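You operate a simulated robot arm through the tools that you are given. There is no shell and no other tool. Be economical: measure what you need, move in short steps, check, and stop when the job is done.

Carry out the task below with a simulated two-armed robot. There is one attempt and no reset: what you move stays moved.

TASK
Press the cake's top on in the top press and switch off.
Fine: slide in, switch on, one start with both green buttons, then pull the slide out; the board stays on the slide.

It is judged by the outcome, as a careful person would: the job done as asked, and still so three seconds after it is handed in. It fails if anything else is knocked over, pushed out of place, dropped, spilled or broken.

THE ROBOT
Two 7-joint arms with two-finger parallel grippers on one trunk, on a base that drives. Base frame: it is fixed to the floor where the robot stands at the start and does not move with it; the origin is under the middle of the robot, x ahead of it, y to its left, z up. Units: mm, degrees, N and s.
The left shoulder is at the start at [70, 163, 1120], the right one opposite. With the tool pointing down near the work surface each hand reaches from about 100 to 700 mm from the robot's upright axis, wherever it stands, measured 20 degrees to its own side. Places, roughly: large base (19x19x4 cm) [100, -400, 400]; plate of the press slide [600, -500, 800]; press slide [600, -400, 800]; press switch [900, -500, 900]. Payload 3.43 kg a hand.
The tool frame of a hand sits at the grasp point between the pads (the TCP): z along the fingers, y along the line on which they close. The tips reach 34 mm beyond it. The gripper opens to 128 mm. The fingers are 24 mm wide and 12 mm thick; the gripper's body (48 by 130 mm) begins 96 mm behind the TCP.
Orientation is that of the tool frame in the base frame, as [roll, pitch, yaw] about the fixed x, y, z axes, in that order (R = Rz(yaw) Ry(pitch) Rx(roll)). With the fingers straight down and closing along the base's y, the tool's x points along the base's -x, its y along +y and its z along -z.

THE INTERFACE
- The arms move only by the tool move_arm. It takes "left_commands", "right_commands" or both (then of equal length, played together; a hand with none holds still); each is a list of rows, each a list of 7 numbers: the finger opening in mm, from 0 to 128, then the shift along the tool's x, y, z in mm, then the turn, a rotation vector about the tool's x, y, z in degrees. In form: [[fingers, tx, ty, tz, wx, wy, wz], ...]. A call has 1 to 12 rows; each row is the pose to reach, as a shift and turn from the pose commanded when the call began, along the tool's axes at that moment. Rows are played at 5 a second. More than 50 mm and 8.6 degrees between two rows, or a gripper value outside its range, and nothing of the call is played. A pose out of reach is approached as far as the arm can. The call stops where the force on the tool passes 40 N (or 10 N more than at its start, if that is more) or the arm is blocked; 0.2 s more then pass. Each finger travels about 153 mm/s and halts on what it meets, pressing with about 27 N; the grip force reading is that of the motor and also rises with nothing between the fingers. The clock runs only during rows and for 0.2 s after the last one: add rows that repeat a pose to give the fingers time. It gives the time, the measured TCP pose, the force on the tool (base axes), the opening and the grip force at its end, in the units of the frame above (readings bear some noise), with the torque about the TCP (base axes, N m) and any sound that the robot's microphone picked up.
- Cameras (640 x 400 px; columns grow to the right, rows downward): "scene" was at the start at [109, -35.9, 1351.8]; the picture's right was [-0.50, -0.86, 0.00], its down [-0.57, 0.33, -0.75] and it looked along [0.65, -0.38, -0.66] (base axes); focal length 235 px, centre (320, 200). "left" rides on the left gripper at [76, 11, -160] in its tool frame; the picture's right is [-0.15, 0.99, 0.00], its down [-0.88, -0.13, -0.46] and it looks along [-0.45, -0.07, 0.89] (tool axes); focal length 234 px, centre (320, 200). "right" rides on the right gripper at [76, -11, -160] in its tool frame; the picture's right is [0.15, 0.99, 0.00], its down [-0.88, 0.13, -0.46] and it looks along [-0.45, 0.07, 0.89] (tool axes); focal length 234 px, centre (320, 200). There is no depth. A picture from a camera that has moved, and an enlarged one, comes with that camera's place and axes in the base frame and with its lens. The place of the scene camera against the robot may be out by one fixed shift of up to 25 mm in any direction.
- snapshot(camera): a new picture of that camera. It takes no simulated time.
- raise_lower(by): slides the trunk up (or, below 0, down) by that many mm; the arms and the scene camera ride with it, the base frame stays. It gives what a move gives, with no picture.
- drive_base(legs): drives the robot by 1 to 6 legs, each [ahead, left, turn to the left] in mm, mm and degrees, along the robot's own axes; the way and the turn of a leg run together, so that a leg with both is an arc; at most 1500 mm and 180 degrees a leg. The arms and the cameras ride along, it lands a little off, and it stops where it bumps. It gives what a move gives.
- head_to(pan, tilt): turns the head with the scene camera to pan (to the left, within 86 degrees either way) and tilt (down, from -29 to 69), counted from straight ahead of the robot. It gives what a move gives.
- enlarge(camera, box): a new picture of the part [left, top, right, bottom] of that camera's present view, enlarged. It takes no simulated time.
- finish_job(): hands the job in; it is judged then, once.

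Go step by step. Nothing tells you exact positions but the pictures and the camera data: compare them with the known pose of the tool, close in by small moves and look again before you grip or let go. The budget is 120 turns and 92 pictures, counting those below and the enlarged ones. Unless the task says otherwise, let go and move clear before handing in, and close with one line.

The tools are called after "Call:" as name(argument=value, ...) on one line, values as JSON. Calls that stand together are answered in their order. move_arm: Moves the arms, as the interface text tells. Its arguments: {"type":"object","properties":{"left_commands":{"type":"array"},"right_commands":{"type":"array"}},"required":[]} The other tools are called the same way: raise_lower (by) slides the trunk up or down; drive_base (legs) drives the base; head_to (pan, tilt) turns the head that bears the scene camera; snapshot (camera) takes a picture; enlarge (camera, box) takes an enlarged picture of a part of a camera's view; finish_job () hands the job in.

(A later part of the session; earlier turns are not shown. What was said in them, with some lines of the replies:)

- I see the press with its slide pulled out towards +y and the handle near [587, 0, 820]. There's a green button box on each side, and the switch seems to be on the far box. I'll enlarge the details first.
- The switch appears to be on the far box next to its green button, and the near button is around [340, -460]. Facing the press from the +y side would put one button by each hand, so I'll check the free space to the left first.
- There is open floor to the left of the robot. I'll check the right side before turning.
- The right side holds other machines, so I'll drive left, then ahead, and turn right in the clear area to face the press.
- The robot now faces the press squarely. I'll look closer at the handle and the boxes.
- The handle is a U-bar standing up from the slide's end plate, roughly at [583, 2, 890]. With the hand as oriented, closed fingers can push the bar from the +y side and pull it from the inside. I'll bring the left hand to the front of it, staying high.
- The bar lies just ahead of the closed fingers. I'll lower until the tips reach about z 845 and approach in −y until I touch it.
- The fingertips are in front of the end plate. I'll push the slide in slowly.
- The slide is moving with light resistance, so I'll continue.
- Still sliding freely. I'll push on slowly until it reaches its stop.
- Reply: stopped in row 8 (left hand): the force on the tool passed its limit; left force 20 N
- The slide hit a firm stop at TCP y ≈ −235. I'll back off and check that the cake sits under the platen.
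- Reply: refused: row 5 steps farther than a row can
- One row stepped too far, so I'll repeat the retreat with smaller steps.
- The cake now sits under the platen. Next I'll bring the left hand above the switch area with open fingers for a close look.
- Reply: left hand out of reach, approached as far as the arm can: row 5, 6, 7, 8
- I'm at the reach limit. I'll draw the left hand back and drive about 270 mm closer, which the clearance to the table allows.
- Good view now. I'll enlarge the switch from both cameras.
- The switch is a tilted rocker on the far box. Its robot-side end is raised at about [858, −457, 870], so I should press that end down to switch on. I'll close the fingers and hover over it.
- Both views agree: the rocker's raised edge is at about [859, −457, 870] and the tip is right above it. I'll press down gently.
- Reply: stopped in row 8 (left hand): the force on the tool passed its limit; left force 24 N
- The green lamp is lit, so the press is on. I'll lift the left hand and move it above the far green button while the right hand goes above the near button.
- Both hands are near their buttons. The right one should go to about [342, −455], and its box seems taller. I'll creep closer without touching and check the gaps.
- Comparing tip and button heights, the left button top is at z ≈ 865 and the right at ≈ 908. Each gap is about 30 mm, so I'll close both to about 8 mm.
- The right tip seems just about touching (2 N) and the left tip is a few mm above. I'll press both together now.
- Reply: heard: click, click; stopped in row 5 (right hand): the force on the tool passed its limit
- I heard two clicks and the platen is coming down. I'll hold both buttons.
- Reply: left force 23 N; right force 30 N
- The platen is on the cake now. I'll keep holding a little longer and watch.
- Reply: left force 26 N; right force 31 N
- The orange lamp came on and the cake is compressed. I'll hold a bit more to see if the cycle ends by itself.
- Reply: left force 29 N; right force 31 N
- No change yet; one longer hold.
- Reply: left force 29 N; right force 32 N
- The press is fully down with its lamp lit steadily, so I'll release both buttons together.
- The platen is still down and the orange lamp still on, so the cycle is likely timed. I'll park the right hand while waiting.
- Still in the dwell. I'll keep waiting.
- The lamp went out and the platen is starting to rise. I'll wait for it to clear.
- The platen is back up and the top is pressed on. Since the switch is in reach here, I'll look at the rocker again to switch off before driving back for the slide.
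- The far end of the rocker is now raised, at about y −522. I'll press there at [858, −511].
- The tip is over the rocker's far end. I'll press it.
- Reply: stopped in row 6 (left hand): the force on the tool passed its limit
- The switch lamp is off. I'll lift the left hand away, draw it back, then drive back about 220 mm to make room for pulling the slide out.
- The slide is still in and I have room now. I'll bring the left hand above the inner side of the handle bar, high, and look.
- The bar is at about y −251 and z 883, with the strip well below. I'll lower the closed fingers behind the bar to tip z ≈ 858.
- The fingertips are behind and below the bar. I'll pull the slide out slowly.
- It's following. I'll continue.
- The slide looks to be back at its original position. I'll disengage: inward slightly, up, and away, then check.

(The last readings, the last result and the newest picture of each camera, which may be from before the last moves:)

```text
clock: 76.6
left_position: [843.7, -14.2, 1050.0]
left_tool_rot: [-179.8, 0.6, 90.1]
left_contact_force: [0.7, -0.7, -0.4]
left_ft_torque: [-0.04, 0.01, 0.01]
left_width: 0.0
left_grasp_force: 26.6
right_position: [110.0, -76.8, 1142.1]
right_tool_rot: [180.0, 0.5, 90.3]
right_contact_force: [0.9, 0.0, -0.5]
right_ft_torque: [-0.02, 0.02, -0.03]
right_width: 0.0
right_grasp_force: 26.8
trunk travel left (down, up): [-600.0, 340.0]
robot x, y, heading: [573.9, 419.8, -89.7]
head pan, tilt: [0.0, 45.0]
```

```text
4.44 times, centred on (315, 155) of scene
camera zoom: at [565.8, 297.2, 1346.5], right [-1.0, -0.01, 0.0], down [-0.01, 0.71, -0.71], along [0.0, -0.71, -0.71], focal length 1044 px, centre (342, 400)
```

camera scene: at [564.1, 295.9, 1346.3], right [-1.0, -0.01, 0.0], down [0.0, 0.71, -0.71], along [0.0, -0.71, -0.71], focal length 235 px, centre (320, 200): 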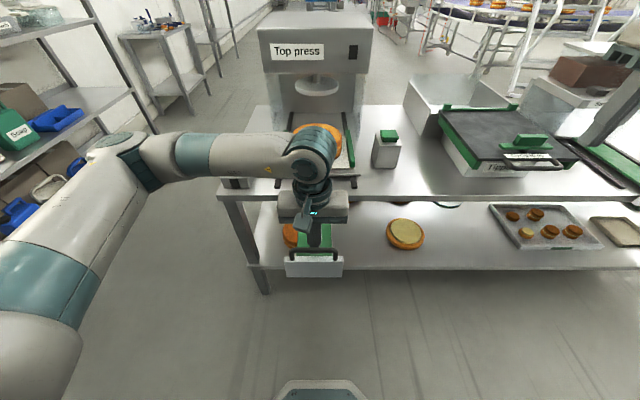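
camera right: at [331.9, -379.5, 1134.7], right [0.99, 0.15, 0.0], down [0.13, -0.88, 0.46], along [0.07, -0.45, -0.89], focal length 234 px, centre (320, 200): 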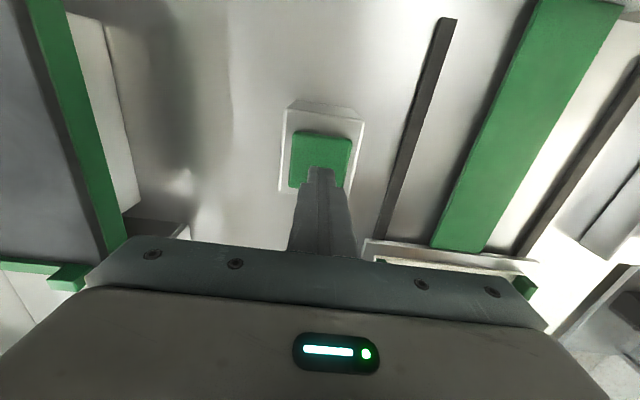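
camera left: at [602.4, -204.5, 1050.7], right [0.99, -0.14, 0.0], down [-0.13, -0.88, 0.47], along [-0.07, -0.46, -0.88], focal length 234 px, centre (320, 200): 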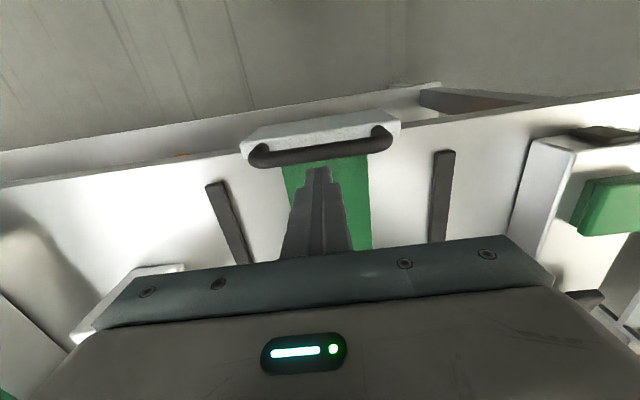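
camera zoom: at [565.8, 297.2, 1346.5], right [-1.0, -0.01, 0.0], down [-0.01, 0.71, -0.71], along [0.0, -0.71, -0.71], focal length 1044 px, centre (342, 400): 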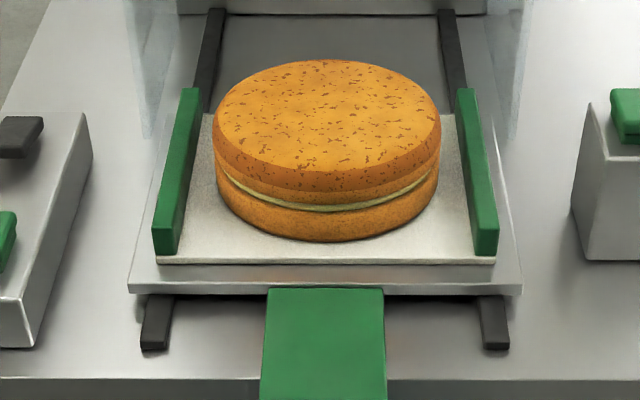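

The slide is back out with the board and pressed cake centred on it, the platen is up, the switch lamp is off, and both hands are clear. I'm handing the job in.

Call:
finish_job()

```text
The job is handed in.
```

The cake's top is pressed on after one start with both green buttons. The press is switched off, and the slide is pulled out with the board and cake still on it.
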